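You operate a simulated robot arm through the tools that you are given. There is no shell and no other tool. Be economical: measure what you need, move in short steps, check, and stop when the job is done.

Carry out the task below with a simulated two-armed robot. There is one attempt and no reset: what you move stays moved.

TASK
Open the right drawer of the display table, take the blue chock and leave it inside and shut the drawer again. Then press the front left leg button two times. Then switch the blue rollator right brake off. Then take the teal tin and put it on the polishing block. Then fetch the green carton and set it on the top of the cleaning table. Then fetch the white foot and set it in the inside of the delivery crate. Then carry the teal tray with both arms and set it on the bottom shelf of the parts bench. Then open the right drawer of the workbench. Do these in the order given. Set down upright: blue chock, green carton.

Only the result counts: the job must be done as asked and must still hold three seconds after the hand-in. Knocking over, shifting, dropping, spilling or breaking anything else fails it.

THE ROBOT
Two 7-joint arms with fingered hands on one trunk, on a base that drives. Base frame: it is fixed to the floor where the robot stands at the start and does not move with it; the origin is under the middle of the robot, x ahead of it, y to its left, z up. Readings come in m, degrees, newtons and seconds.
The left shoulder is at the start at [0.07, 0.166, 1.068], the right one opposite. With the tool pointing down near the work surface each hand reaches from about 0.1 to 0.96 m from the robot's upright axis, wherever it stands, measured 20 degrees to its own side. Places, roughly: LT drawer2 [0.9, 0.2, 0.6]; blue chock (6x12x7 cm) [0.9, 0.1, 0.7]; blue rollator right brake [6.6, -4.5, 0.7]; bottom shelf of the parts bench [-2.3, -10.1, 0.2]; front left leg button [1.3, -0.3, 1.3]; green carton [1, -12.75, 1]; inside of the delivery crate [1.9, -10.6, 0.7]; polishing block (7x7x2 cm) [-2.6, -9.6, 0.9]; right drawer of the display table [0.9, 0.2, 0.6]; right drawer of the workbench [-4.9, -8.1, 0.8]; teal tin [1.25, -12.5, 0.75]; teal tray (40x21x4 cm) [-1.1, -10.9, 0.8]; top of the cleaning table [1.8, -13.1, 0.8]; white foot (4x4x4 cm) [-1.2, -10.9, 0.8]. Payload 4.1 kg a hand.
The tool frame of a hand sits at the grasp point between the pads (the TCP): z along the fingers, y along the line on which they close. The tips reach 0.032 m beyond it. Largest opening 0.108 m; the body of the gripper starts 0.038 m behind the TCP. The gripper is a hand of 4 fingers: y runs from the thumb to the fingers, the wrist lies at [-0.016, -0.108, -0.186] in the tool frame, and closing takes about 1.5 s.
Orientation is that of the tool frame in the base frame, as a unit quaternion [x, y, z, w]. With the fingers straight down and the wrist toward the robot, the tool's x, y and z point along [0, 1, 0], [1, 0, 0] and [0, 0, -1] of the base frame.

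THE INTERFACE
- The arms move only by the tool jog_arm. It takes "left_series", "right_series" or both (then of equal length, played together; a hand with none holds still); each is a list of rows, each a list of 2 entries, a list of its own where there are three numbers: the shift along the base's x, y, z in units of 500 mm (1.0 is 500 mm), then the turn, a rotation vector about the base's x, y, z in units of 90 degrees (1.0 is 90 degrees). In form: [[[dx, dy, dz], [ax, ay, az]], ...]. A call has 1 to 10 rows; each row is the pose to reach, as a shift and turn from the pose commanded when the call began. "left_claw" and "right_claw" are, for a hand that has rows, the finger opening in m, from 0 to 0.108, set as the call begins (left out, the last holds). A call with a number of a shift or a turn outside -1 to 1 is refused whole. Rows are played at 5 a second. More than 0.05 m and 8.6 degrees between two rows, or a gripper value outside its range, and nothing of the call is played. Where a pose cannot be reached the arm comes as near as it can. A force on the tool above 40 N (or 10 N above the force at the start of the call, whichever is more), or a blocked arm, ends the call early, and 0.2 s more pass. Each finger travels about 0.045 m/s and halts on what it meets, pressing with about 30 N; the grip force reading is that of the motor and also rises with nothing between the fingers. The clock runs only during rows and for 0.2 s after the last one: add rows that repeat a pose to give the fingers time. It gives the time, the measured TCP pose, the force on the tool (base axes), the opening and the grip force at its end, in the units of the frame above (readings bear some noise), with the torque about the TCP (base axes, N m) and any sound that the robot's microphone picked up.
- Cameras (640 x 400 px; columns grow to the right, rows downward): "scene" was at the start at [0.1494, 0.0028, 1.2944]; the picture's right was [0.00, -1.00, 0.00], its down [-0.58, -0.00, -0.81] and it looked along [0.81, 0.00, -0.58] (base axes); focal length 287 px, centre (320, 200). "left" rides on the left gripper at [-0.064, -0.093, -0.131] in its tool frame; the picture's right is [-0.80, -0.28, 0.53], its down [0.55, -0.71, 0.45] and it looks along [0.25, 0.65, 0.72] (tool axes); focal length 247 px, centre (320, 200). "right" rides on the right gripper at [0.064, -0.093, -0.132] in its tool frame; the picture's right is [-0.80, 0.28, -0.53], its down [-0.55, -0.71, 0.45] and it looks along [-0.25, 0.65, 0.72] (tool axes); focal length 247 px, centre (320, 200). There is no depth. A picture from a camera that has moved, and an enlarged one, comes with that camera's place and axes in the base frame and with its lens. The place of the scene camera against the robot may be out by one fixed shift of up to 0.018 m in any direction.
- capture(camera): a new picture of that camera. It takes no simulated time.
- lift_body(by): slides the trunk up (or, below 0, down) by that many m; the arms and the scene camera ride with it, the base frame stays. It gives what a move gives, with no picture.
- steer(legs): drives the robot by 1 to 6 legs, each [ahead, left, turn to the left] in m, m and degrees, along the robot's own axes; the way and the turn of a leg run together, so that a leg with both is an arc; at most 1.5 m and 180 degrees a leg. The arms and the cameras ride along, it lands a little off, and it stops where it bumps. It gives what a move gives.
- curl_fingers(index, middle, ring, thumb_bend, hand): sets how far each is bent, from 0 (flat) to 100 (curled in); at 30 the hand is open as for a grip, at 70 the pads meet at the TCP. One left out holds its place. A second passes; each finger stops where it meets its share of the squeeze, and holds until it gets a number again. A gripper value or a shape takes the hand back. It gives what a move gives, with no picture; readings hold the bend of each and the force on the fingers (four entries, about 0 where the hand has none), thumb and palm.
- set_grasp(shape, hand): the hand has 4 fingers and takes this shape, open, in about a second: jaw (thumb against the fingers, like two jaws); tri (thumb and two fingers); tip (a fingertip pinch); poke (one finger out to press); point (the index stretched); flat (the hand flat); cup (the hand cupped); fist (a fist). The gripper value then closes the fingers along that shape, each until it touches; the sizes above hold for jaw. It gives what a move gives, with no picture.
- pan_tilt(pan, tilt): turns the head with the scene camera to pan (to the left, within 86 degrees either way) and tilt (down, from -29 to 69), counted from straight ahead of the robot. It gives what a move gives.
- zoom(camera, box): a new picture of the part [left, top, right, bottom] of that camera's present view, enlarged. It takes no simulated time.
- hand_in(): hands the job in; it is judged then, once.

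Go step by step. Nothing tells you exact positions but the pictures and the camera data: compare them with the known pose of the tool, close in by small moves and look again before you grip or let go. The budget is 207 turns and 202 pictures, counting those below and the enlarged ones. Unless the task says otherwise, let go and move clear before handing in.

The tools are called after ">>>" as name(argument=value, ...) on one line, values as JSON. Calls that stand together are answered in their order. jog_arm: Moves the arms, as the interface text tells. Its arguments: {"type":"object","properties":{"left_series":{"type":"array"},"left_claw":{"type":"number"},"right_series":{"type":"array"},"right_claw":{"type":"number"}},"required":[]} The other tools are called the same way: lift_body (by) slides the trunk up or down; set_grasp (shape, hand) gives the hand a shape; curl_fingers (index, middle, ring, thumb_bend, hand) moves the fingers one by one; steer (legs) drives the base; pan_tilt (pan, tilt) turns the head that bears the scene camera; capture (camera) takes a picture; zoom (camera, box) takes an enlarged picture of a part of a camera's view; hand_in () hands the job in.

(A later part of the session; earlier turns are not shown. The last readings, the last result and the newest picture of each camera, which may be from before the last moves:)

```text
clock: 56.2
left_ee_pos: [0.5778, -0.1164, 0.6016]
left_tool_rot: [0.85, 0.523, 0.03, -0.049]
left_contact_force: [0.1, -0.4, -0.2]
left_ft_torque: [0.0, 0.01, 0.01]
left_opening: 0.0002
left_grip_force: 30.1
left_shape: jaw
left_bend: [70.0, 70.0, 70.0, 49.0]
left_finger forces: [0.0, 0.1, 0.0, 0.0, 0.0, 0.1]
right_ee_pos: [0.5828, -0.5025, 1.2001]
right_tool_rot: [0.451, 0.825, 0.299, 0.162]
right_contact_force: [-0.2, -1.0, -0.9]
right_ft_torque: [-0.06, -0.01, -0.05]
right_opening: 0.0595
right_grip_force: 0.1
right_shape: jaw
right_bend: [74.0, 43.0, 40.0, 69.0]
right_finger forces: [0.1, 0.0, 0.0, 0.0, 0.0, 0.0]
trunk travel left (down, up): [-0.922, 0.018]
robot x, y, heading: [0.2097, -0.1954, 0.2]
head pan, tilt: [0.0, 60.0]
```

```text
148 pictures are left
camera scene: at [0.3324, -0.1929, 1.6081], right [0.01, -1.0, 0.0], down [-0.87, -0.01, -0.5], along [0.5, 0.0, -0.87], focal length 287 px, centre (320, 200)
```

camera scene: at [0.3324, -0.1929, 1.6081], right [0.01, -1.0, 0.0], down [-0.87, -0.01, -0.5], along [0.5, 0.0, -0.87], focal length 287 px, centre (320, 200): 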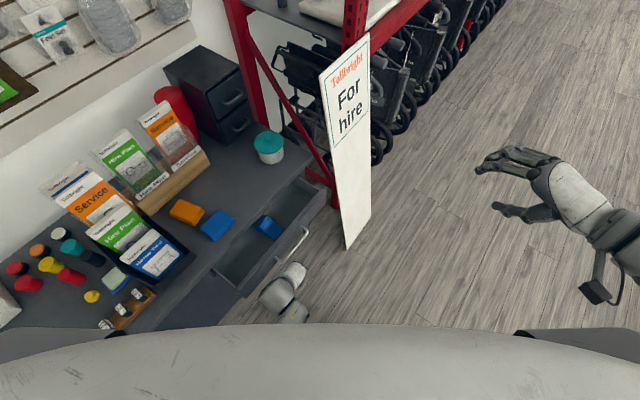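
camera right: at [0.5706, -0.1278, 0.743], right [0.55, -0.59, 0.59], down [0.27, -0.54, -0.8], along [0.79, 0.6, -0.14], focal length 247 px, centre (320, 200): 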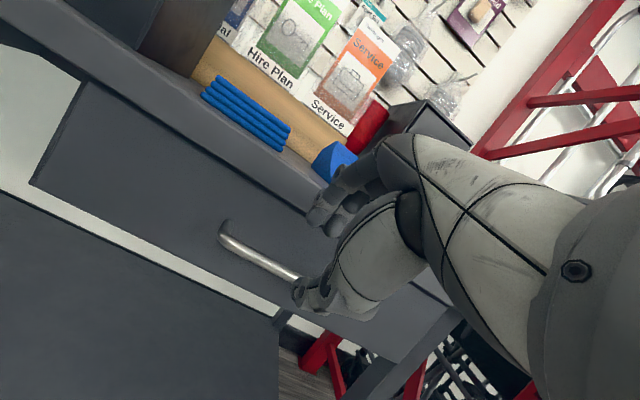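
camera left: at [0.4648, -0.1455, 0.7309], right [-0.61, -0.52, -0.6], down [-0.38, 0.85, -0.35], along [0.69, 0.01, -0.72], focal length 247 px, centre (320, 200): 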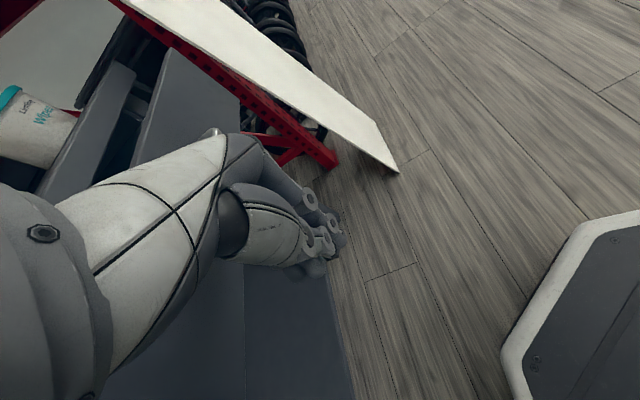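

The arm stopped against its own joint limits, but the hand is already in front of the drawer panel. I'll push the drawer in gently.

>>> jog_arm(left_series=[[[0.025, 0.032, 0.02], [0, 0, 0]], [[0.05, 0.063, 0.04], [0, 0, 0]], [[0.074, 0.095, 0.05], [0, 0, 0]], [[0.1, 0.126, 0.05], [0, 0, 0]], [[0.123, 0.158, 0.05], [0, 0, 0]], [[0.148, 0.189, 0.05], [0, 0, 0]], [[0.172, 0.221, 0.05], [0, 0, 0]], [[0.197, 0.252, 0.05], [0, 0, 0]], [[0.221, 0.284, 0.05], [0, 0, 0]], [[0.246, 0.316, 0.05], [0, 0, 0]]])

>>> capture(camera="scene")

>>> capture(camera="left")

```text
clock: 58.2
left_ee_pos: [0.6834, 0.0145, 0.624]
left_tool_rot: [0.852, 0.52, 0.025, -0.044]
left_contact_force: [-11.2, -6.6, 8.0]
left_ft_torque: [0.21, -0.26, 0.07]
left_opening: 0.0003
left_grip_force: 30.0
left_shape: jaw
left_bend: [70.0, 70.0, 70.0, 49.0]
left_finger forces: [0.0, 0.0, 14.4, 0.1, 0.1, 0.1]
right_ee_pos: [0.5795, -0.5045, 1.1994]
right_tool_rot: [0.451, 0.824, 0.301, 0.162]
right_contact_force: [0.8, 0.0, 0.1]
right_ft_torque: [0.02, 0.01, 0.0]
right_opening: 0.0597
right_grip_force: 0.0
right_shape: jaw
right_bend: [74.0, 43.0, 40.0, 69.0]
right_finger forces: [0.0, 0.0, 0.0, 0.0, 0.0, 0.0]
trunk travel left (down, up): [-0.922, 0.018]
robot x, y, heading: [0.2028, -0.1949, 0.3]
head pan, tilt: [0.0, 60.0]
stopped in row 10 (left hand): the force on the tool passed its limit at 50 N (the readings are from after the stop); the commanded pose is now the measured one
```

```text
147 pictures are left
camera scene: at [0.329, -0.1957, 1.6083], right [0.0, -1.0, 0.0], down [-0.87, 0.0, -0.5], along [0.5, 0.0, -0.87], focal length 287 px, centre (320, 200)
```

scene: 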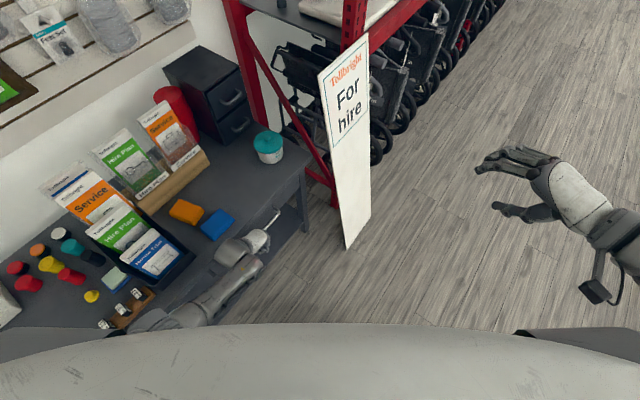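

```text
146 pictures are left
camera left: at [0.5719, -0.0137, 0.7561], right [-0.62, -0.52, -0.59], down [-0.38, 0.85, -0.36], along [0.69, 0.0, -0.72], focal length 247 px, centre (320, 200)
```

left: 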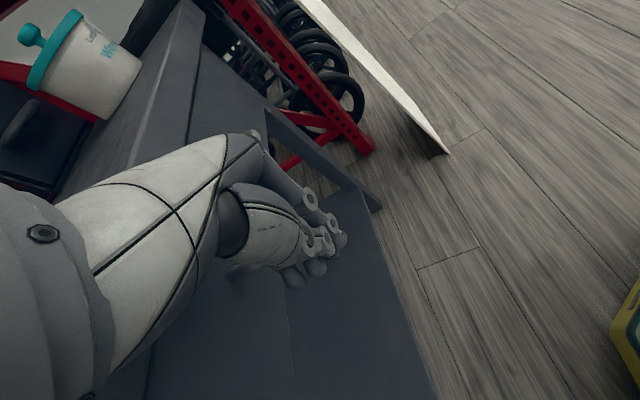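

It stopped at 50 N, so it's likely shut. I'll press once more to make sure, then back the hand away and look.

>>> jog_arm(left_series=[[[0.01, 0.013, 0.0], [0, 0, 0]], [[0.02, 0.026, 0.0], [0, 0, 0]], [[0.03, 0.039, 0.0], [0, 0, 0]]])

>>> jog_arm(left_series=[[[-0.04, -0.05, 0.0], [0, 0, 0]], [[-0.08, -0.1, 0.0], [0, 0, 0]], [[-0.1, -0.13, 0.05], [0, 0, 0]], [[-0.12, -0.13, 0.13], [0, 0, 0]], [[-0.14, -0.12, 0.22], [0, 0, 0]], [[-0.16, -0.1, 0.3], [0, 0, 0]], [[-0.18, -0.06, 0.38], [0, 0, 0]], [[-0.2, -0.02, 0.46], [0, 0, 0]], [[-0.22, 0.02, 0.54], [0, 0, 0]]])

>>> zoom(camera="scene", box=[150, 130, 370, 320])

```text
clock: 58.6
left_ee_pos: [0.6847, 0.0131, 0.6235]
left_tool_rot: [0.853, 0.52, 0.022, -0.042]
left_contact_force: [-12.2, -7.7, 7.9]
left_ft_torque: [0.27, -0.28, 0.1]
left_opening: 0.0
left_grip_force: 30.4
left_shape: jaw
left_bend: [70.0, 70.0, 70.0, 49.0]
left_finger forces: [0.0, 0.1, 15.7, 0.0, 0.0, 0.0]
right_ee_pos: [0.5793, -0.5055, 1.1983]
right_tool_rot: [0.452, 0.824, 0.301, 0.163]
right_contact_force: [-1.0, 0.2, -0.1]
right_ft_torque: [0.02, 0.04, 0.0]
right_opening: 0.06
right_grip_force: 0.0
right_shape: jaw
right_bend: [74.0, 43.0, 40.0, 69.0]
right_finger forces: [0.1, 0.0, 0.0, 0.0, 0.0, 0.0]
trunk travel left (down, up): [-0.922, 0.018]
robot x, y, heading: [0.2018, -0.1955, 0.2]
head pan, tilt: [0.0, 60.0]
stopped in row 2 (left hand): the force on the tool passed its limit at 44 N (the readings are from after the stop); the commanded pose is now the measured one
```

```text
clock: 60.6
left_ee_pos: [0.5755, 0.0225, 0.8921]
left_tool_rot: [0.853, 0.519, 0.022, -0.042]
left_contact_force: [0.1, -0.2, 0.7]
left_ft_torque: [-0.04, 0.01, -0.01]
left_opening: 0.0
left_grip_force: 29.6
left_shape: jaw
left_bend: [70.0, 70.0, 70.0, 49.0]
left_finger forces: [0.1, 0.1, 0.0, 0.1, 0.0, 0.0]
right_ee_pos: [0.5815, -0.5034, 1.1995]
right_tool_rot: [0.451, 0.825, 0.3, 0.163]
right_contact_force: [0.2, -0.7, -0.1]
right_ft_torque: [0.0, -0.01, -0.01]
right_opening: 0.0597
right_grip_force: 0.0
right_shape: jaw
right_bend: [74.0, 43.0, 40.0, 69.0]
right_finger forces: [0.0, 0.1, 0.1, 0.0, 0.0, 0.1]
trunk travel left (down, up): [-0.922, 0.018]
robot x, y, heading: [0.2041, -0.1956, 0.2]
head pan, tilt: [0.0, 60.0]
```

```text
2.11 times, centred on (260, 225) of scene
camera zoom: at [0.3311, -0.1927, 1.6081], right [0.0, -1.0, 0.0], down [-0.87, 0.0, -0.5], along [0.5, 0.0, -0.87], focal length 604 px, centre (446, 147)
```

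zoom: 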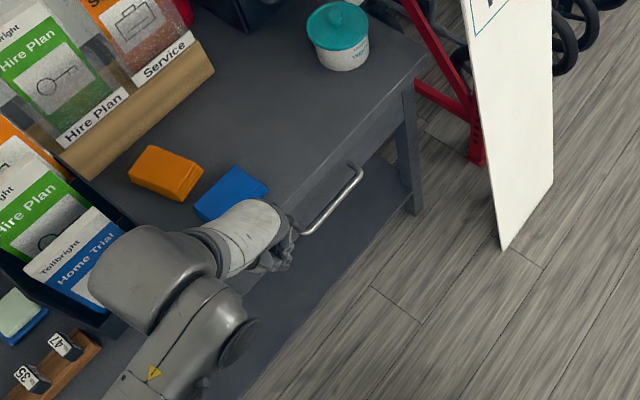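

The drawer is shut with the chock inside. Next is the leg button near (1.3, -0.3, 1.3), so I'll look toward the rack.

>>> pan_tilt(pan=-5, tilt=15)

>>> capture(camera="scene")

>>> zoom(camera="scene", box=[180, 140, 420, 340])

```text
clock: 61.8
left_ee_pos: [0.5765, 0.0225, 0.8916]
left_tool_rot: [0.853, 0.52, 0.023, -0.042]
left_contact_force: [1.4, 0.0, -0.1]
left_ft_torque: [0.01, 0.01, 0.0]
left_opening: 0.0
left_grip_force: 29.9
left_shape: jaw
left_bend: [70.0, 70.0, 70.0, 49.0]
left_finger forces: [0.0, 0.0, 0.1, 0.0, 0.0, 0.0]
right_ee_pos: [0.5815, -0.5028, 1.1994]
right_tool_rot: [0.452, 0.824, 0.3, 0.162]
right_contact_force: [0.9, -0.4, 0.7]
right_ft_torque: [0.02, 0.02, -0.03]
right_opening: 0.0596
right_grip_force: 0.1
right_shape: jaw
right_bend: [74.0, 43.0, 40.0, 69.0]
right_finger forces: [0.0, 0.0, 0.1, 0.0, 0.0, 0.1]
trunk travel left (down, up): [-0.922, 0.018]
robot x, y, heading: [0.204, -0.1956, 0.2]
head pan, tilt: [-5.0, 15.0]
```

```text
144 pictures are left
camera scene: at [0.3582, -0.2014, 1.6743], right [-0.08, -1.0, 0.0], down [-0.26, 0.02, -0.97], along [0.96, -0.08, -0.26], focal length 287 px, centre (320, 200)
```

scene: 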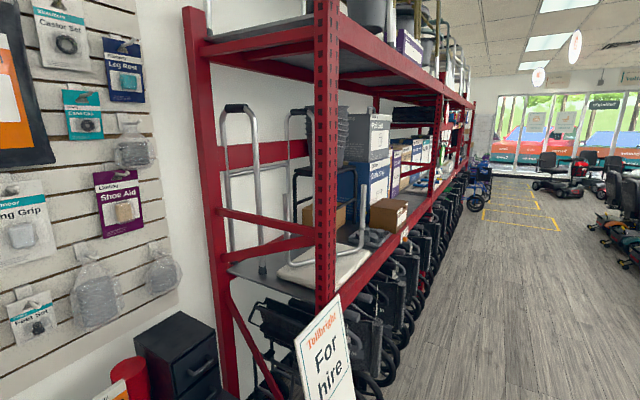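

```text
2.00 times, centred on (300, 240) of scene
camera zoom: at [0.3582, -0.2014, 1.6743], right [-0.08, -1.0, 0.0], down [-0.26, 0.02, -0.97], along [0.96, -0.08, -0.26], focal length 574 px, centre (360, 120)
```

zoom: 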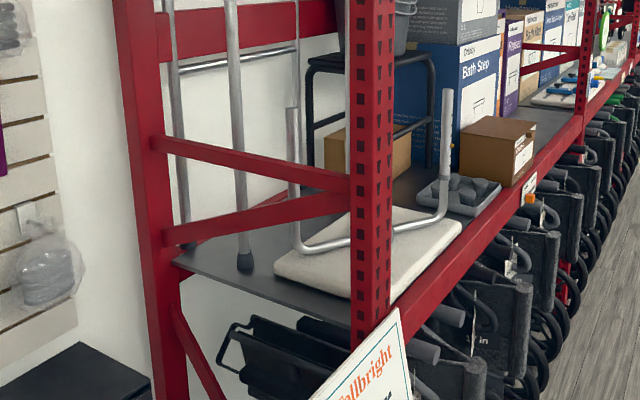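

>>> zoom(camera="scene", box=[300, 170, 400, 280])

>>> zoom(camera="scene", box=[220, 90, 330, 290])

```text
3.64 times, centred on (350, 225) of scene
camera zoom: at [0.3582, -0.2014, 1.6743], right [-0.08, -1.0, 0.0], down [-0.26, 0.02, -0.97], along [0.96, -0.08, -0.26], focal length 1044 px, centre (211, 109)
```

zoom: 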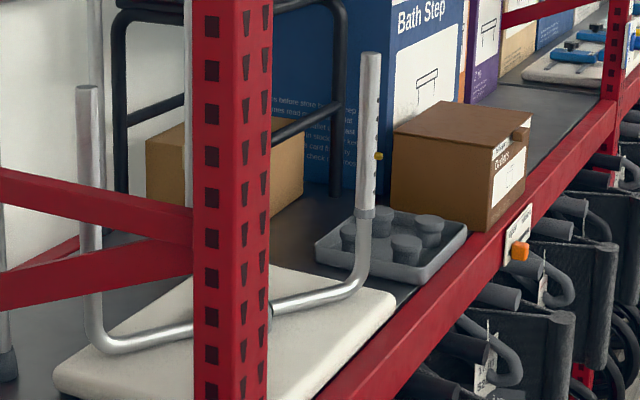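

```text
2.00 times, centred on (275, 190) of scene
camera zoom: at [0.3582, -0.2014, 1.6743], right [-0.08, -1.0, 0.0], down [-0.26, 0.02, -0.97], along [0.96, -0.08, -0.26], focal length 574 px, centre (410, 220)
```

zoom: 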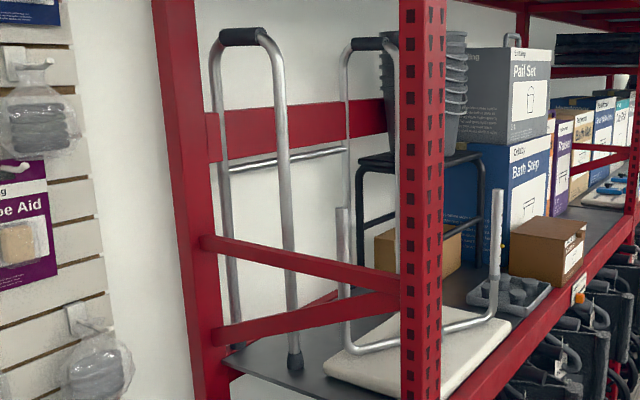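

I see a gold pin on a stool leg at the far side of the post, but the expected place (1.3, -0.3, 1.3) is right behind the red post. I'll drive into the aisle for a clearer look at the rack from its front.

>>> steer(legs=[[0, -0.65, 0], [0.2, 0, 0], [0, 0, 35]])

>>> pan_tilt(pan=0, tilt=15)

>>> capture(camera="scene")

>>> zoom(camera="scene", box=[230, 120, 410, 280])

```text
clock: 68.3
left_ee_pos: [0.5916, -0.4588, 0.8919]
left_tool_rot: [0.658, 0.751, 0.009, -0.047]
left_contact_force: [0.0, 0.6, -0.4]
left_ft_torque: [-0.01, -0.02, -0.01]
left_opening: 0.0
left_grip_force: 29.9
left_shape: jaw
left_bend: [70.0, 70.0, 70.0, 49.0]
left_finger forces: [0.0, 0.1, 0.0, 0.1, 0.0, 0.0]
right_ee_pos: [0.8957, -0.8866, 1.1986]
right_tool_rot: [0.185, 0.922, 0.335, 0.065]
right_contact_force: [0.5, -0.1, -0.7]
right_ft_torque: [-0.01, -0.03, 0.02]
right_opening: 0.0597
right_grip_force: 0.0
right_shape: jaw
right_bend: [74.0, 43.0, 40.0, 69.0]
right_finger forces: [0.0, 0.1, 0.1, 0.0, 0.0, 0.1]
trunk travel left (down, up): [-0.922, 0.018]
robot x, y, heading: [0.4118, -0.8483, 35.1]
head pan, tilt: [-5.0, 15.0]
```

```text
clock: 68.9
left_ee_pos: [0.5925, -0.4584, 0.8912]
left_tool_rot: [0.659, 0.751, 0.009, -0.046]
left_contact_force: [-1.0, -0.2, 0.4]
left_ft_torque: [0.01, 0.01, -0.01]
left_opening: 0.0
left_grip_force: 30.5
left_shape: jaw
left_bend: [70.0, 70.0, 70.0, 49.0]
left_finger forces: [0.1, 0.0, 0.0, 0.0, 0.0, 0.0]
right_ee_pos: [0.8959, -0.8871, 1.1994]
right_tool_rot: [0.186, 0.921, 0.335, 0.065]
right_contact_force: [-0.4, 0.1, 0.8]
right_ft_torque: [0.02, 0.0, 0.01]
right_opening: 0.0595
right_grip_force: 0.1
right_shape: jaw
right_bend: [74.0, 43.0, 40.0, 69.0]
right_finger forces: [0.1, 0.0, 0.0, 0.0, 0.0, 0.1]
trunk travel left (down, up): [-0.922, 0.018]
robot x, y, heading: [0.4125, -0.8516, 35.3]
head pan, tilt: [0.0, 15.0]
```

```text
140 pictures are left
camera scene: at [0.5403, -0.7655, 1.6744], right [0.57, -0.82, 0.0], down [-0.21, -0.15, -0.97], along [0.79, 0.55, -0.26], focal length 287 px, centre (320, 200)
```

scene: 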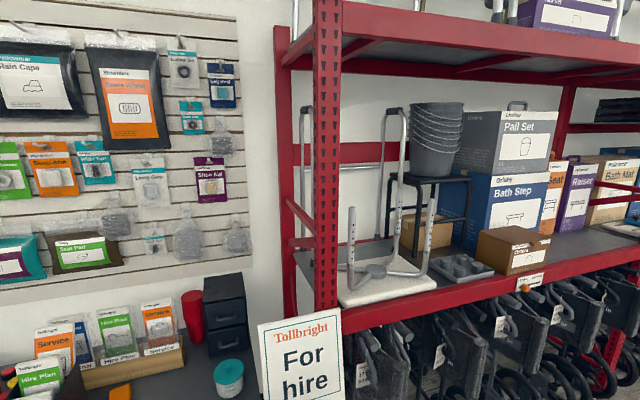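

```text
2.50 times, centred on (320, 200) of scene
camera zoom: at [0.5403, -0.7655, 1.6744], right [0.57, -0.82, 0.0], down [-0.21, -0.15, -0.97], along [0.79, 0.55, -0.26], focal length 718 px, centre (320, 200)
```

zoom: 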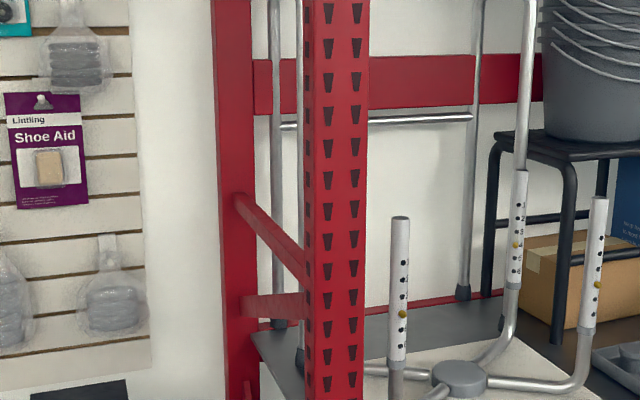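

This is an upturned stool whose legs carry gold spring buttons. The front-left one, next to the post, is at about (1.35, -0.34, 1.27) and faces the aisle. I'll drive round to face it and shape the right hand to poke.

>>> steer(legs=[[0.249, -0.217, 0], [0, 0, 17]])

>>> set_grasp(hand="right", shape="poke")

>>> capture(camera="scene")

>>> capture(camera="right")

```text
clock: 72.0
left_ee_pos: [0.7941, -0.4641, 0.8912]
left_tool_rot: [0.542, 0.839, 0.001, -0.048]
left_contact_force: [0.6, -0.2, -0.8]
left_ft_torque: [0.01, -0.02, 0.0]
left_opening: 0.0001
left_grip_force: 30.3
left_shape: jaw
left_bend: [70.0, 70.0, 70.0, 49.0]
left_finger forces: [0.0, 0.0, 0.0, 0.1, 0.0, 0.0]
right_ee_pos: [1.207, -0.7888, 1.1991]
right_tool_rot: [0.05, 0.939, 0.341, 0.016]
right_contact_force: [0.3, 0.2, 0.2]
right_ft_torque: [-0.02, -0.02, 0.0]
right_opening: 0.0598
right_grip_force: 0.2
right_shape: jaw
right_bend: [74.0, 43.0, 40.0, 69.0]
right_finger forces: [0.0, 0.1, 0.0, 0.1, 0.0, 0.1]
trunk travel left (down, up): [-0.922, 0.018]
robot x, y, heading: [0.7307, -0.8896, 51.7]
head pan, tilt: [0.0, 15.0]
```

```text
clock: 72.9
left_ee_pos: [0.7937, -0.464, 0.8914]
left_tool_rot: [0.543, 0.838, 0.002, -0.047]
left_contact_force: [0.5, 0.2, -0.1]
left_ft_torque: [0.0, 0.01, -0.02]
left_opening: 0.0001
left_grip_force: 30.8
left_shape: jaw
left_bend: [70.0, 70.0, 70.0, 49.0]
left_finger forces: [0.0, 0.1, 0.1, 0.0, 0.0, 0.0]
right_ee_pos: [1.207, -0.7883, 1.1997]
right_tool_rot: [0.05, 0.939, 0.341, 0.015]
right_contact_force: [0.2, -0.2, 0.7]
right_ft_torque: [0.03, 0.04, 0.03]
right_opening: 0.0
right_grip_force: 0.1
right_shape: poke
right_bend: [70.0, 70.0, 99.0, 100.0]
right_finger forces: [0.0, 0.0, 0.0, 0.0, 0.1, 0.0]
trunk travel left (down, up): [-0.922, 0.018]
robot x, y, heading: [0.7319, -0.8906, 51.6]
head pan, tilt: [0.0, 15.0]
```

```text
138 pictures are left
camera scene: at [0.8327, -0.7767, 1.6743], right [0.78, -0.62, 0.0], down [-0.16, -0.2, -0.97], along [0.6, 0.76, -0.26], focal length 287 px, centre (320, 200)
```

scene: 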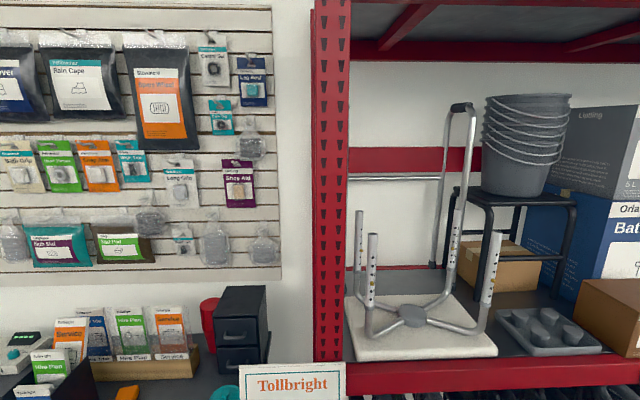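

```text
137 pictures are left
camera right: at [1.1273, -0.9355, 1.241], right [0.78, -0.21, 0.59], down [0.52, -0.31, -0.8], along [0.35, 0.93, -0.14], focal length 247 px, centre (320, 200)
```

right: 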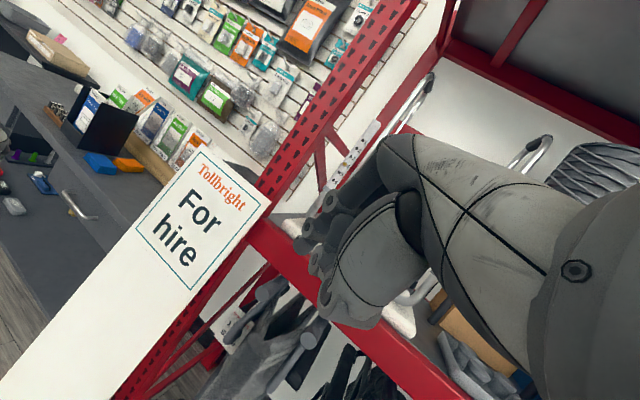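

>>> zoom(camera="scene", box=[330, 190, 430, 360])

>>> zoom(camera="right", box=[260, 90, 420, 330])

```text
2.35 times, centred on (380, 275) of scene
camera zoom: at [0.8327, -0.7767, 1.6743], right [0.78, -0.62, 0.0], down [-0.16, -0.2, -0.97], along [0.6, 0.76, -0.26], focal length 676 px, centre (179, 24)
```

zoom: 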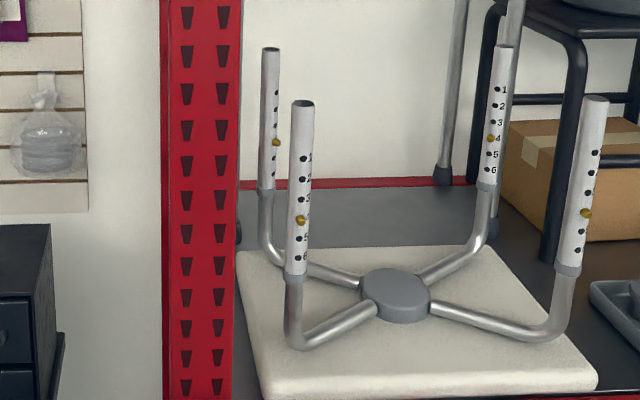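

```text
1.67 times, centred on (340, 210) of right
camera zoom: at [1.1273, -0.9355, 1.241], right [0.78, -0.21, 0.59], down [0.52, -0.31, -0.8], along [0.35, 0.93, -0.14], focal length 412 px, centre (287, 183)
```

zoom: 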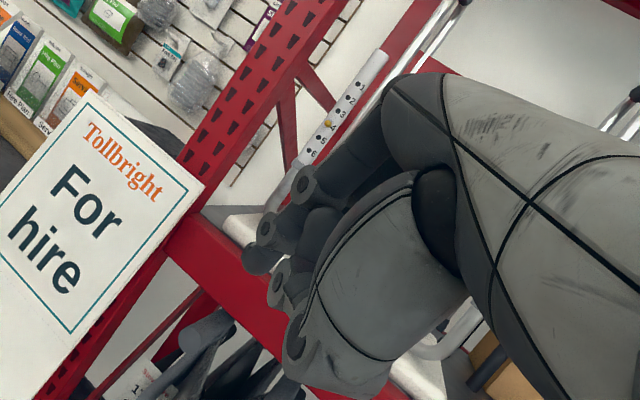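

Both cameras agree that the button is at (1.347, -0.340, 1.267). Next I'll check what the poke hand looks like.

>>> pan_tilt(pan=-40, tilt=45)

>>> zoom(camera="scene", box=[160, 80, 480, 320])

```text
clock: 74.0
left_ee_pos: [0.7935, -0.4634, 0.8915]
left_tool_rot: [0.544, 0.838, 0.002, -0.047]
left_contact_force: [0.4, 0.3, -0.9]
left_ft_torque: [-0.02, 0.05, 0.01]
left_opening: 0.0
left_grip_force: 30.3
left_shape: jaw
left_bend: [70.0, 70.0, 70.0, 49.0]
left_finger forces: [0.0, 0.0, 0.0, 0.0, 0.1, 0.1]
right_ee_pos: [1.2071, -0.7884, 1.1986]
right_tool_rot: [0.049, 0.938, 0.342, 0.016]
right_contact_force: [-0.6, 0.5, -0.3]
right_ft_torque: [-0.01, 0.02, 0.0]
right_opening: 0.0
right_grip_force: 0.0
right_shape: poke
right_bend: [70.0, 70.0, 99.0, 100.0]
right_finger forces: [0.0, 0.0, 0.1, 0.1, 0.1, 0.0]
trunk travel left (down, up): [-0.922, 0.018]
robot x, y, heading: [0.732, -0.8919, 51.7]
head pan, tilt: [-40.0, 45.0]
```

```text
1.67 times, centred on (320, 200) of scene
camera zoom: at [0.8542, -0.8335, 1.6276], right [0.2, -0.98, 0.0], down [-0.69, -0.14, -0.71], along [0.69, 0.14, -0.71], focal length 479 px, centre (320, 200)
```

zoom: 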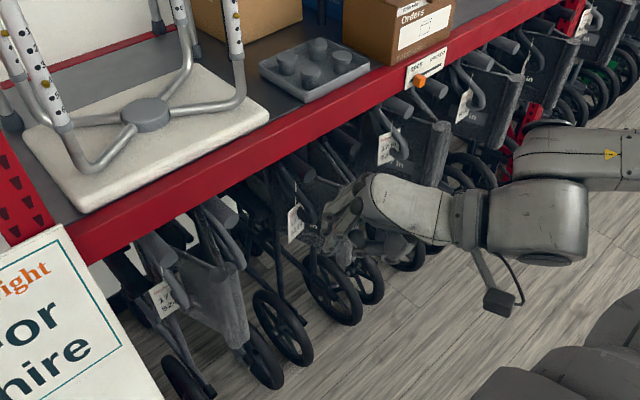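

>>> zoom(camera="scene", box=[290, 170, 400, 250])

```text
5.00 times, centred on (345, 210) of scene
camera zoom: at [0.8542, -0.8335, 1.6276], right [0.2, -0.98, 0.0], down [-0.69, -0.14, -0.71], along [0.69, 0.14, -0.71], focal length 1436 px, centre (195, 150)
```

zoom: 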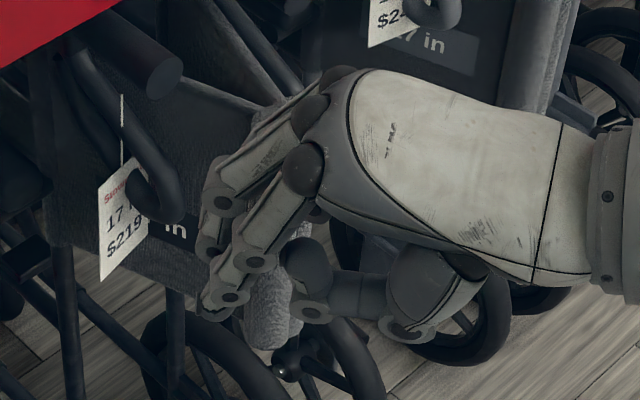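

The poke fingertip lies on the tool axis about 3 cm past the TCP. I'll turn the hand to point horizontally at the button and stop 6 cm short.

>>> jog_arm(right_series=[[[0.01, 0.03, 0.03], [0.058, -0.023, -0.037]], [[0.02, 0.08, 0.06], [0.116, -0.047, -0.074]], [[0.035, 0.15, 0.09], [0.174, -0.07, -0.111]], [[0.05, 0.23, 0.11], [0.232, -0.093, -0.148]], [[0.07, 0.31, 0.13], [0.289, -0.117, -0.184]], [[0.09, 0.39, 0.135], [0.347, -0.14, -0.221]], [[0.11, 0.47, 0.136], [0.405, -0.163, -0.258]], [[0.13, 0.55, 0.136], [0.463, -0.187, -0.295]], [[0.15, 0.63, 0.136], [0.521, -0.21, -0.332]], [[0.166, 0.71, 0.136], [0.521, -0.21, -0.332]]])

>>> pan_tilt(pan=-5, tilt=30)

>>> capture(camera="scene")

>>> capture(camera="right")

```text
clock: 76.2
left_ee_pos: [0.7927, -0.4622, 0.8913]
left_tool_rot: [0.543, 0.838, 0.001, -0.048]
left_contact_force: [-0.2, 1.1, 0.2]
left_ft_torque: [-0.01, 0.02, 0.0]
left_opening: 0.0001
left_grip_force: 29.9
left_shape: jaw
left_bend: [70.0, 70.0, 70.0, 49.0]
left_finger forces: [0.1, 0.0, 0.0, 0.0, 0.0, 0.0]
right_ee_pos: [1.3783, -0.4955, 1.2711]
right_tool_rot: [0.204, 0.682, 0.678, 0.183]
right_contact_force: [0.3, -0.7, 0.8]
right_ft_torque: [0.01, 0.01, -0.01]
right_opening: 0.0
right_grip_force: 0.0
right_shape: poke
right_bend: [70.0, 70.0, 99.0, 100.0]
right_finger forces: [0.0, 0.1, 0.1, 0.1, 0.1, 0.0]
right hand out of reach, approached as far as the arm can: row 7, 8, 9, 10
trunk travel left (down, up): [-0.922, 0.018]
robot x, y, heading: [0.7353, -0.8918, 51.6]
head pan, tilt: [-40.0, 45.0]
```

```text
clock: 77.2
left_ee_pos: [0.7925, -0.4635, 0.8909]
left_tool_rot: [0.544, 0.838, 0.002, -0.047]
left_contact_force: [0.3, -0.3, -1.1]
left_ft_torque: [-0.03, 0.0, -0.03]
left_opening: 0.0001
left_grip_force: 29.9
left_shape: jaw
left_bend: [70.0, 70.0, 70.0, 49.0]
left_finger forces: [0.1, 0.1, 0.0, 0.1, 0.0, 0.0]
right_ee_pos: [1.3765, -0.4975, 1.2732]
right_tool_rot: [0.204, 0.681, 0.678, 0.186]
right_contact_force: [-0.4, -0.6, 0.1]
right_ft_torque: [0.0, 0.02, -0.01]
right_opening: 0.0001
right_grip_force: 0.2
right_shape: poke
right_bend: [70.0, 70.0, 99.0, 100.0]
right_finger forces: [0.0, 0.0, 0.0, 0.0, 0.0, 0.1]
trunk travel left (down, up): [-0.922, 0.018]
robot x, y, heading: [0.7308, -0.8949, 51.9]
head pan, tilt: [-5.0, 30.0]
```

```text
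132 pictures are left
camera scene: at [0.8368, -0.7838, 1.6501], right [0.73, -0.69, 0.0], down [-0.34, -0.36, -0.87], along [0.6, 0.63, -0.5], focal length 287 px, centre (320, 200)
```

scene: 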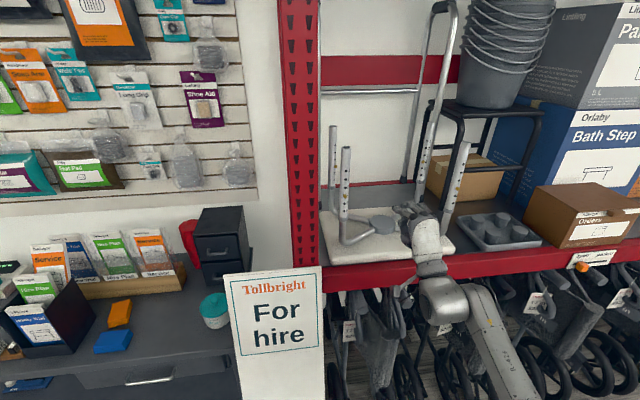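

```text
131 pictures are left
camera right: at [1.2503, -0.5743, 1.1832], right [0.4, -0.88, 0.27], down [0.68, 0.09, -0.72], along [0.61, 0.47, 0.63], focal length 247 px, centre (320, 200)
```

right: 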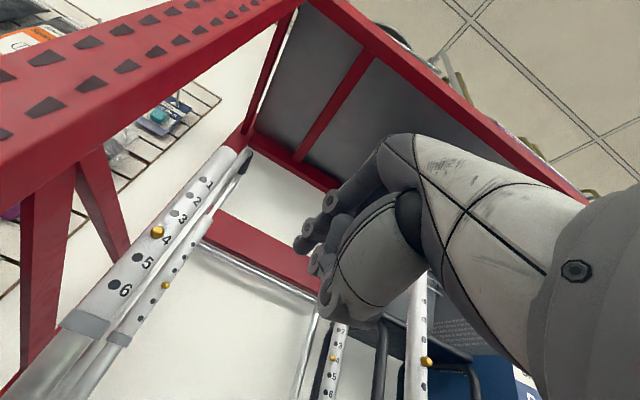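

The arm reached its turn limit about 11 cm right of the button line. I'll shift the base 11 cm left to bring the button onto the tool axis.

>>> steer(legs=[[-0.012, 0.107, 0]])

>>> capture(camera="right")

>>> capture(camera="scene")

```text
clock: 78.4
left_ee_pos: [0.7006, -0.4065, 0.8926]
left_tool_rot: [0.544, 0.838, 0.001, -0.047]
left_contact_force: [0.3, 0.3, 0.8]
left_ft_torque: [-0.01, -0.01, -0.03]
left_opening: 0.0002
left_grip_force: 29.8
left_shape: jaw
left_bend: [70.0, 70.0, 70.0, 49.0]
left_finger forces: [0.0, 0.0, 0.1, 0.0, 0.0, 0.1]
right_ee_pos: [1.2846, -0.4401, 1.2719]
right_tool_rot: [0.205, 0.681, 0.678, 0.186]
right_contact_force: [0.0, 0.3, 0.2]
right_ft_torque: [0.0, -0.03, 0.03]
right_opening: 0.0
right_grip_force: 0.1
right_shape: poke
right_bend: [70.0, 70.0, 99.0, 100.0]
right_finger forces: [0.0, 0.0, 0.0, 0.0, 0.0, 0.0]
trunk travel left (down, up): [-0.922, 0.018]
robot x, y, heading: [0.6413, -0.8358, 51.6]
head pan, tilt: [-5.0, 30.0]
```

```text
130 pictures are left
camera right: at [1.1583, -0.5167, 1.183], right [0.4, -0.88, 0.27], down [0.68, 0.09, -0.72], along [0.61, 0.47, 0.63], focal length 247 px, centre (320, 200)
```

right: 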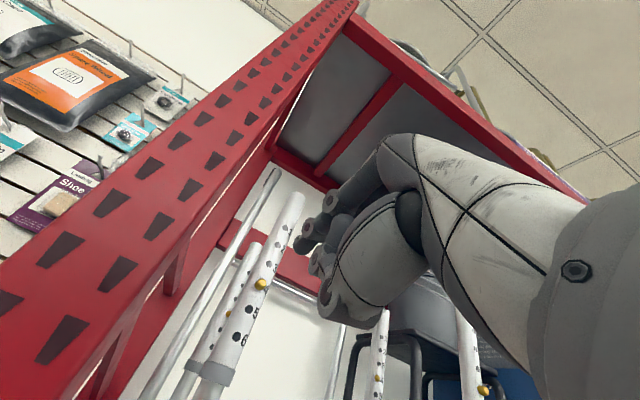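

```text
129 pictures are left
camera scene: at [0.745, -0.7269, 1.6501], right [0.73, -0.69, 0.0], down [-0.34, -0.36, -0.87], along [0.59, 0.63, -0.5], focal length 287 px, centre (320, 200)
```

scene: 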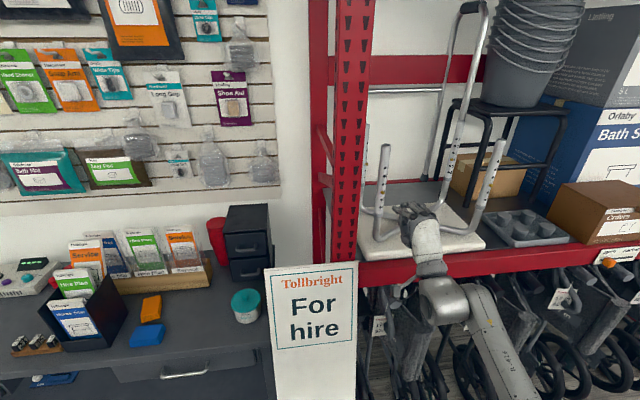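

Triangulating again gives the button at (1.3475, -0.337, 1.2645), dead on the tool axis and about 9 cm ahead of the fingertip. Advancing 7 cm.

>>> jog_arm(right_series=[[[0.025, 0.04, -0.012], [0, 0, 0]], [[0.05, 0.08, -0.012], [0, 0, 0]], [[0.074, 0.119, -0.012], [0, 0, 0]]])

>>> zoom(camera="scene", box=[350, 140, 450, 250])

>>> capture(camera="right")

```text
clock: 79.2
left_ee_pos: [0.6993, -0.4063, 0.8907]
left_tool_rot: [0.544, 0.838, 0.002, -0.047]
left_contact_force: [-0.1, 0.5, -0.3]
left_ft_torque: [-0.02, 0.01, -0.05]
left_opening: 0.0
left_grip_force: 30.2
left_shape: jaw
left_bend: [70.0, 70.0, 70.0, 49.0]
left_finger forces: [0.1, 0.0, 0.1, 0.0, 0.0, 0.0]
right_ee_pos: [1.3216, -0.3794, 1.2661]
right_tool_rot: [0.203, 0.682, 0.678, 0.184]
right_contact_force: [-1.2, 0.3, 0.6]
right_ft_torque: [0.02, -0.03, 0.02]
right_opening: 0.0
right_grip_force: 0.0
right_shape: poke
right_bend: [70.0, 70.0, 99.0, 100.0]
right_finger forces: [0.0, 0.0, 0.0, 0.0, 0.0, 0.0]
trunk travel left (down, up): [-0.922, 0.018]
robot x, y, heading: [0.6392, -0.8329, 51.8]
head pan, tilt: [-5.0, 30.0]
```

```text
3.64 times, centred on (400, 195) of scene
camera zoom: at [0.7435, -0.7254, 1.6501], right [0.73, -0.69, 0.0], down [-0.34, -0.36, -0.87], along [0.59, 0.63, -0.5], focal length 1044 px, centre (29, 218)
```

zoom: 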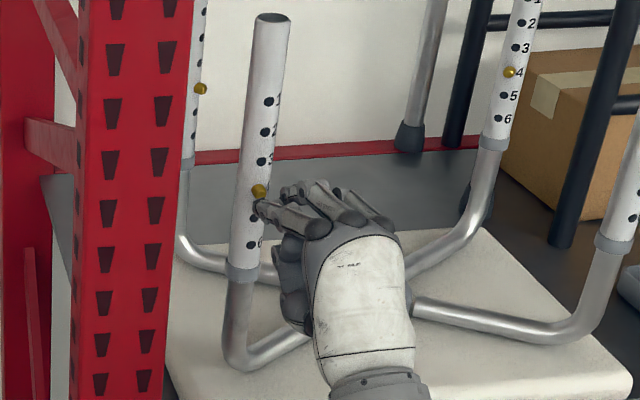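

```text
127 pictures are left
camera right: at [1.195, -0.4566, 1.1772], right [0.4, -0.87, 0.27], down [0.68, 0.09, -0.72], along [0.61, 0.48, 0.63], focal length 247 px, centre (320, 200)
```

right: 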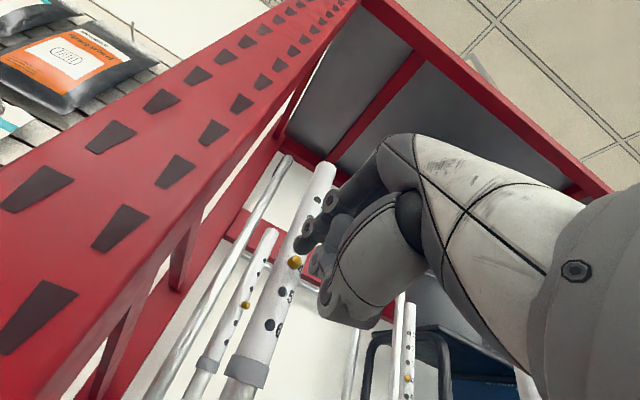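

The fingertip is about 1.5 cm short of the button and aligned. First press.

>>> jog_arm(right_series=[[[0.01, 0.017, 0.006], [0, 0, 0]], [[0.016, 0.026, 0.006], [0, 0, 0]], [[0.021, 0.034, 0.006], [0, 0, 0]], [[0.026, 0.041, 0.006], [0, 0, 0]], [[0.03, 0.048, 0.006], [0, 0, 0]]])

>>> zoom(camera="scene", box=[350, 140, 450, 250])

```text
clock: 80.4
left_ee_pos: [0.6986, -0.4093, 0.8925]
left_tool_rot: [0.543, 0.838, 0.004, -0.048]
left_contact_force: [-0.5, 0.6, 0.0]
left_ft_torque: [-0.01, 0.0, -0.01]
left_opening: 0.0001
left_grip_force: 29.8
left_shape: jaw
left_bend: [70.0, 70.0, 70.0, 49.0]
left_finger forces: [0.1, 0.0, 0.0, 0.1, 0.0, 0.0]
right_ee_pos: [1.3352, -0.3594, 1.2715]
right_tool_rot: [0.204, 0.68, 0.679, 0.187]
right_contact_force: [-13.4, -12.8, -2.3]
right_ft_torque: [-0.11, 0.03, 0.13]
right_opening: 0.0
right_grip_force: 0.1
right_shape: poke
right_bend: [70.0, 70.0, 99.0, 100.0]
right_finger forces: [12.5, 5.1, 0.0, 0.1, 0.0, 0.0]
trunk travel left (down, up): [-0.922, 0.018]
robot x, y, heading: [0.6371, -0.8348, 51.7]
head pan, tilt: [-5.0, 30.0]
heard: click
```

```text
3.64 times, centred on (400, 195) of scene
camera zoom: at [0.7411, -0.7301, 1.6505], right [0.73, -0.69, 0.0], down [-0.34, -0.36, -0.87], along [0.6, 0.63, -0.5], focal length 1044 px, centre (29, 218)
```

zoom: 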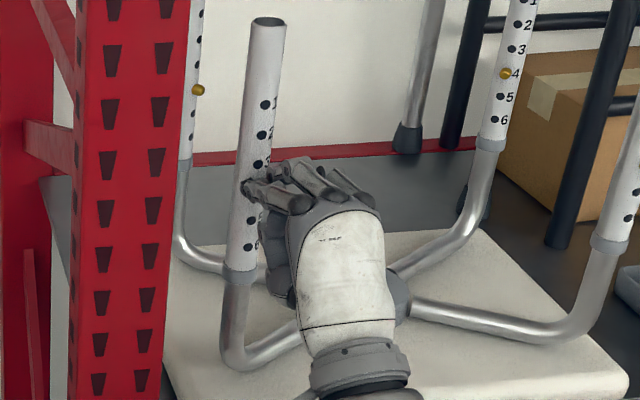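

Heard a click, so that's the first press. I'll back off 2.5 cm and press again the same way.

>>> jog_arm(right_series=[[[-0.012, -0.019, 0], [0, 0, 0]], [[-0.025, -0.04, 0], [0, 0, 0]], [[-0.025, -0.04, 0], [0, 0, 0]]])

>>> jog_arm(right_series=[[[0.01, 0.017, 0], [0, 0, 0]], [[0.017, 0.027, 0], [0, 0, 0]], [[0.022, 0.035, 0], [0, 0, 0]], [[0.025, 0.041, 0], [0, 0, 0]]])

```text
clock: 81.2
left_ee_pos: [0.6995, -0.4063, 0.8902]
left_tool_rot: [0.543, 0.838, 0.002, -0.048]
left_contact_force: [0.0, 0.3, 0.2]
left_ft_torque: [-0.03, 0.01, 0.0]
left_opening: 0.0
left_grip_force: 29.9
left_shape: jaw
left_bend: [70.0, 70.0, 70.0, 49.0]
left_finger forces: [0.0, 0.0, 0.0, 0.1, 0.1, 0.1]
right_ee_pos: [1.326, -0.375, 1.2696]
right_tool_rot: [0.204, 0.681, 0.678, 0.185]
right_contact_force: [-0.5, 0.8, 0.4]
right_ft_torque: [0.01, 0.0, 0.01]
right_opening: 0.0
right_grip_force: 0.1
right_shape: poke
right_bend: [70.0, 70.0, 99.0, 100.0]
right_finger forces: [0.0, 0.0, 0.0, 0.0, 0.0, 0.0]
trunk travel left (down, up): [-0.922, 0.018]
robot x, y, heading: [0.6376, -0.8328, 51.8]
head pan, tilt: [-5.0, 30.0]
```

```text
clock: 82.2
left_ee_pos: [0.6993, -0.4089, 0.8922]
left_tool_rot: [0.543, 0.838, 0.004, -0.048]
left_contact_force: [0.8, 0.1, -1.0]
left_ft_torque: [-0.03, -0.01, 0.03]
left_opening: 0.0
left_grip_force: 29.9
left_shape: jaw
left_bend: [70.0, 70.0, 70.0, 49.0]
left_finger forces: [0.0, 0.1, 0.0, 0.0, 0.0, 0.1]
right_ee_pos: [1.3362, -0.3604, 1.2731]
right_tool_rot: [0.206, 0.679, 0.68, 0.185]
right_contact_force: [-9.7, -14.8, 2.5]
right_ft_torque: [0.03, -0.06, 0.03]
right_opening: 0.0
right_grip_force: 0.1
right_shape: poke
right_bend: [70.0, 70.0, 99.0, 100.0]
right_finger forces: [13.5, 8.1, 0.1, 0.0, 0.1, 0.1]
trunk travel left (down, up): [-0.922, 0.018]
robot x, y, heading: [0.6415, -0.8361, 51.5]
head pan, tilt: [-5.0, 30.0]
```

No click that time. I'll press a little deeper.

>>> jog_arm(right_series=[[[0.004, 0.006, -0.002], [0, 0, 0]], [[0.008, 0.012, -0.004], [0, 0, 0]], [[0.011, 0.017, -0.004], [0, 0, 0]]])

>>> zoom(camera="scene", box=[350, 140, 450, 250])

```text
clock: 82.9
left_ee_pos: [0.6977, -0.4125, 0.8938]
left_tool_rot: [0.544, 0.838, 0.006, -0.047]
left_contact_force: [-0.1, -0.1, -0.2]
left_ft_torque: [0.0, 0.0, 0.01]
left_opening: 0.0001
left_grip_force: 30.3
left_shape: jaw
left_bend: [70.0, 70.0, 70.0, 49.0]
left_finger forces: [0.1, 0.0, 0.0, 0.0, 0.0, 0.0]
right_ee_pos: [1.3337, -0.3586, 1.2744]
right_tool_rot: [0.204, 0.677, 0.682, 0.186]
right_contact_force: [-20.6, -27.8, 0.3]
right_ft_torque: [0.03, -0.06, 0.24]
right_opening: 0.0
right_grip_force: 0.0
right_shape: poke
right_bend: [70.0, 70.0, 99.0, 100.0]
right_finger forces: [28.7, 9.0, 0.1, 0.0, 0.0, 0.0]
trunk travel left (down, up): [-0.922, 0.018]
robot x, y, heading: [0.6371, -0.8382, 51.6]
head pan, tilt: [-5.0, 30.0]
stopped in row 3 (right hand): the force on the tool passed its limit at 42 N (the readings are from after the stop); the commanded pose is now the measured one
```

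```text
3.64 times, centred on (400, 195) of scene
camera zoom: at [0.7374, -0.7357, 1.651], right [0.73, -0.69, 0.0], down [-0.34, -0.36, -0.87], along [0.6, 0.63, -0.49], focal length 1044 px, centre (29, 218)
```

zoom: 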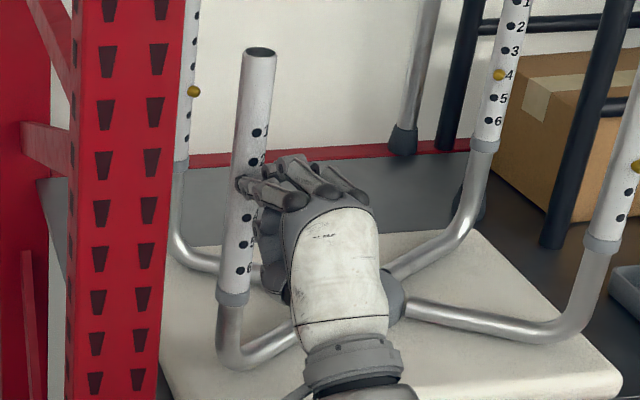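

>>> jog_arm(right_series=[[[-0.015, -0.024, -0.004], [0, 0, 0]], [[-0.032, -0.051, -0.01], [0, 0, 0]], [[-0.05, -0.08, -0.014], [0, 0, 0]]])

>>> zoom(camera="scene", box=[350, 140, 450, 250])

>>> zoom(camera="right", box=[200, 140, 380, 320])

```text
clock: 83.7
left_ee_pos: [0.7012, -0.4081, 0.8915]
left_tool_rot: [0.543, 0.838, 0.002, -0.049]
left_contact_force: [1.2, 0.3, 0.5]
left_ft_torque: [-0.02, 0.0, 0.04]
left_opening: 0.0
left_grip_force: 29.8
left_shape: jaw
left_bend: [70.0, 70.0, 70.0, 49.0]
left_finger forces: [0.0, 0.1, 0.0, 0.0, 0.1, 0.0]
right_ee_pos: [1.3174, -0.3926, 1.2598]
right_tool_rot: [0.206, 0.68, 0.679, 0.184]
right_contact_force: [0.5, -0.2, -0.3]
right_ft_torque: [0.02, 0.0, 0.03]
right_opening: 0.0
right_grip_force: 0.1
right_shape: poke
right_bend: [70.0, 70.0, 99.0, 100.0]
right_finger forces: [0.0, 0.0, 0.1, 0.1, 0.1, 0.0]
trunk travel left (down, up): [-0.922, 0.018]
robot x, y, heading: [0.6344, -0.8327, 51.2]
head pan, tilt: [-5.0, 30.0]
```

```text
3.64 times, centred on (400, 195) of scene
camera zoom: at [0.7443, -0.7282, 1.6502], right [0.73, -0.69, 0.0], down [-0.34, -0.36, -0.87], along [0.59, 0.63, -0.5], focal length 1044 px, centre (29, 218)
```

zoom: 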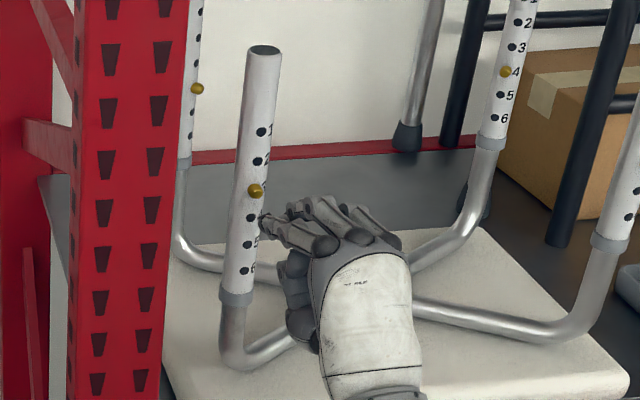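

```text
2.22 times, centred on (290, 230) of right
camera zoom: at [1.1907, -0.468, 1.1704], right [0.4, -0.88, 0.26], down [0.68, 0.09, -0.73], along [0.61, 0.47, 0.63], focal length 549 px, centre (387, 133)
```

zoom: 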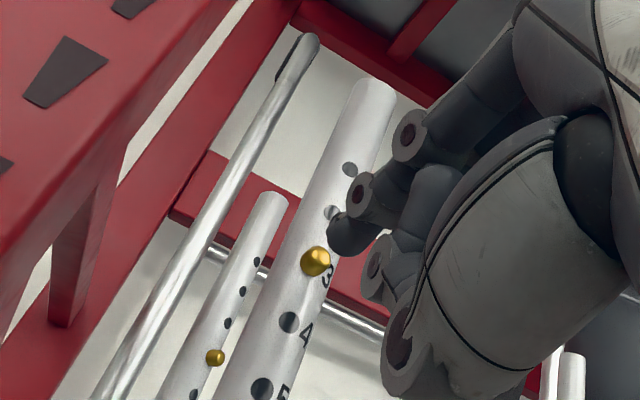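

The button did click: the leg slid one hole (4→3) and the button is still in the same place, but my second push missed it slightly high. I'll tuck the middle finger away so only the index presses, re-aim and push again.

>>> curl_fingers(hand="right", middle=100)

>>> jog_arm(right_series=[[[0.005, 0.022, 0.01], [0, 0, 0]], [[0.017, 0.042, 0.01], [0, 0, 0]], [[0.025, 0.055, 0.01], [0, 0, 0]], [[0.031, 0.065, 0.01], [0, 0, 0]], [[0.036, 0.073, 0.01], [0, 0, 0]], [[0.041, 0.081, 0.01], [0, 0, 0]]])

>>> zoom(camera="right", box=[200, 140, 380, 320])

```text
clock: 84.7
left_ee_pos: [0.7008, -0.4072, 0.8911]
left_tool_rot: [0.544, 0.837, 0.001, -0.047]
left_contact_force: [-0.2, 0.3, -0.4]
left_ft_torque: [0.02, -0.02, -0.01]
left_opening: 0.0
left_grip_force: 30.2
left_shape: jaw
left_bend: [70.0, 70.0, 70.0, 49.0]
left_finger forces: [0.1, 0.1, 0.1, 0.0, 0.0, 0.0]
right_ee_pos: [1.3172, -0.3902, 1.2599]
right_tool_rot: [0.207, 0.68, 0.679, 0.183]
right_contact_force: [0.1, 0.5, 0.0]
right_ft_torque: [0.0, 0.01, 0.0]
right_opening: 0.0333
right_grip_force: 0.1
right_shape: fingers
right_bend: [70.0, 100.0, 99.0, 100.0]
right_finger forces: [0.0, 0.0, 0.0, 0.1, 0.0, 0.1]
trunk travel left (down, up): [-0.922, 0.018]
robot x, y, heading: [0.6385, -0.8324, 51.4]
head pan, tilt: [-5.0, 30.0]
```

```text
clock: 86.1
left_ee_pos: [0.6985, -0.4076, 0.8912]
left_tool_rot: [0.544, 0.838, 0.003, -0.047]
left_contact_force: [-0.1, 0.4, 1.1]
left_ft_torque: [-0.02, -0.01, 0.01]
left_opening: 0.0
left_grip_force: 30.6
left_shape: jaw
left_bend: [70.0, 70.0, 70.0, 49.0]
left_finger forces: [0.0, 0.1, 0.0, 0.0, 0.1, 0.0]
right_ee_pos: [1.3355, -0.3496, 1.2672]
right_tool_rot: [0.202, 0.681, 0.679, 0.183]
right_contact_force: [-6.5, -0.2, 0.4]
right_ft_torque: [-0.02, -0.04, 0.23]
right_opening: 0.0338
right_grip_force: 3.4
right_shape: fingers
right_bend: [70.0, 100.0, 99.0, 100.0]
right_finger forces: [7.1, 0.1, 0.0, 0.0, 0.2, 0.0]
trunk travel left (down, up): [-0.922, 0.018]
robot x, y, heading: [0.6404, -0.8353, 51.5]
head pan, tilt: [-5.0, 30.0]
```

```text
2.22 times, centred on (290, 230) of right
camera zoom: at [1.2086, -0.4273, 1.178], right [0.41, -0.87, 0.27], down [0.68, 0.1, -0.72], along [0.61, 0.48, 0.64], focal length 549 px, centre (387, 133)
```

zoom: 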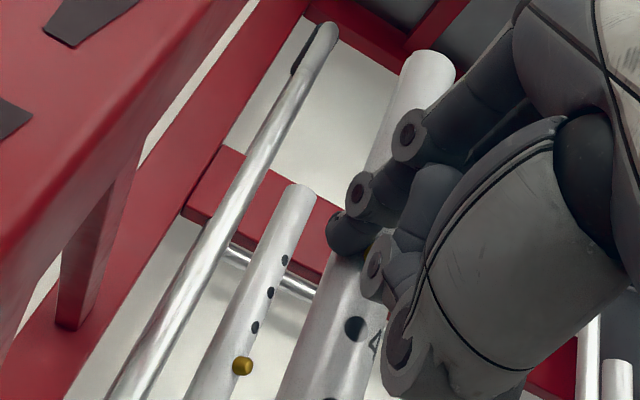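

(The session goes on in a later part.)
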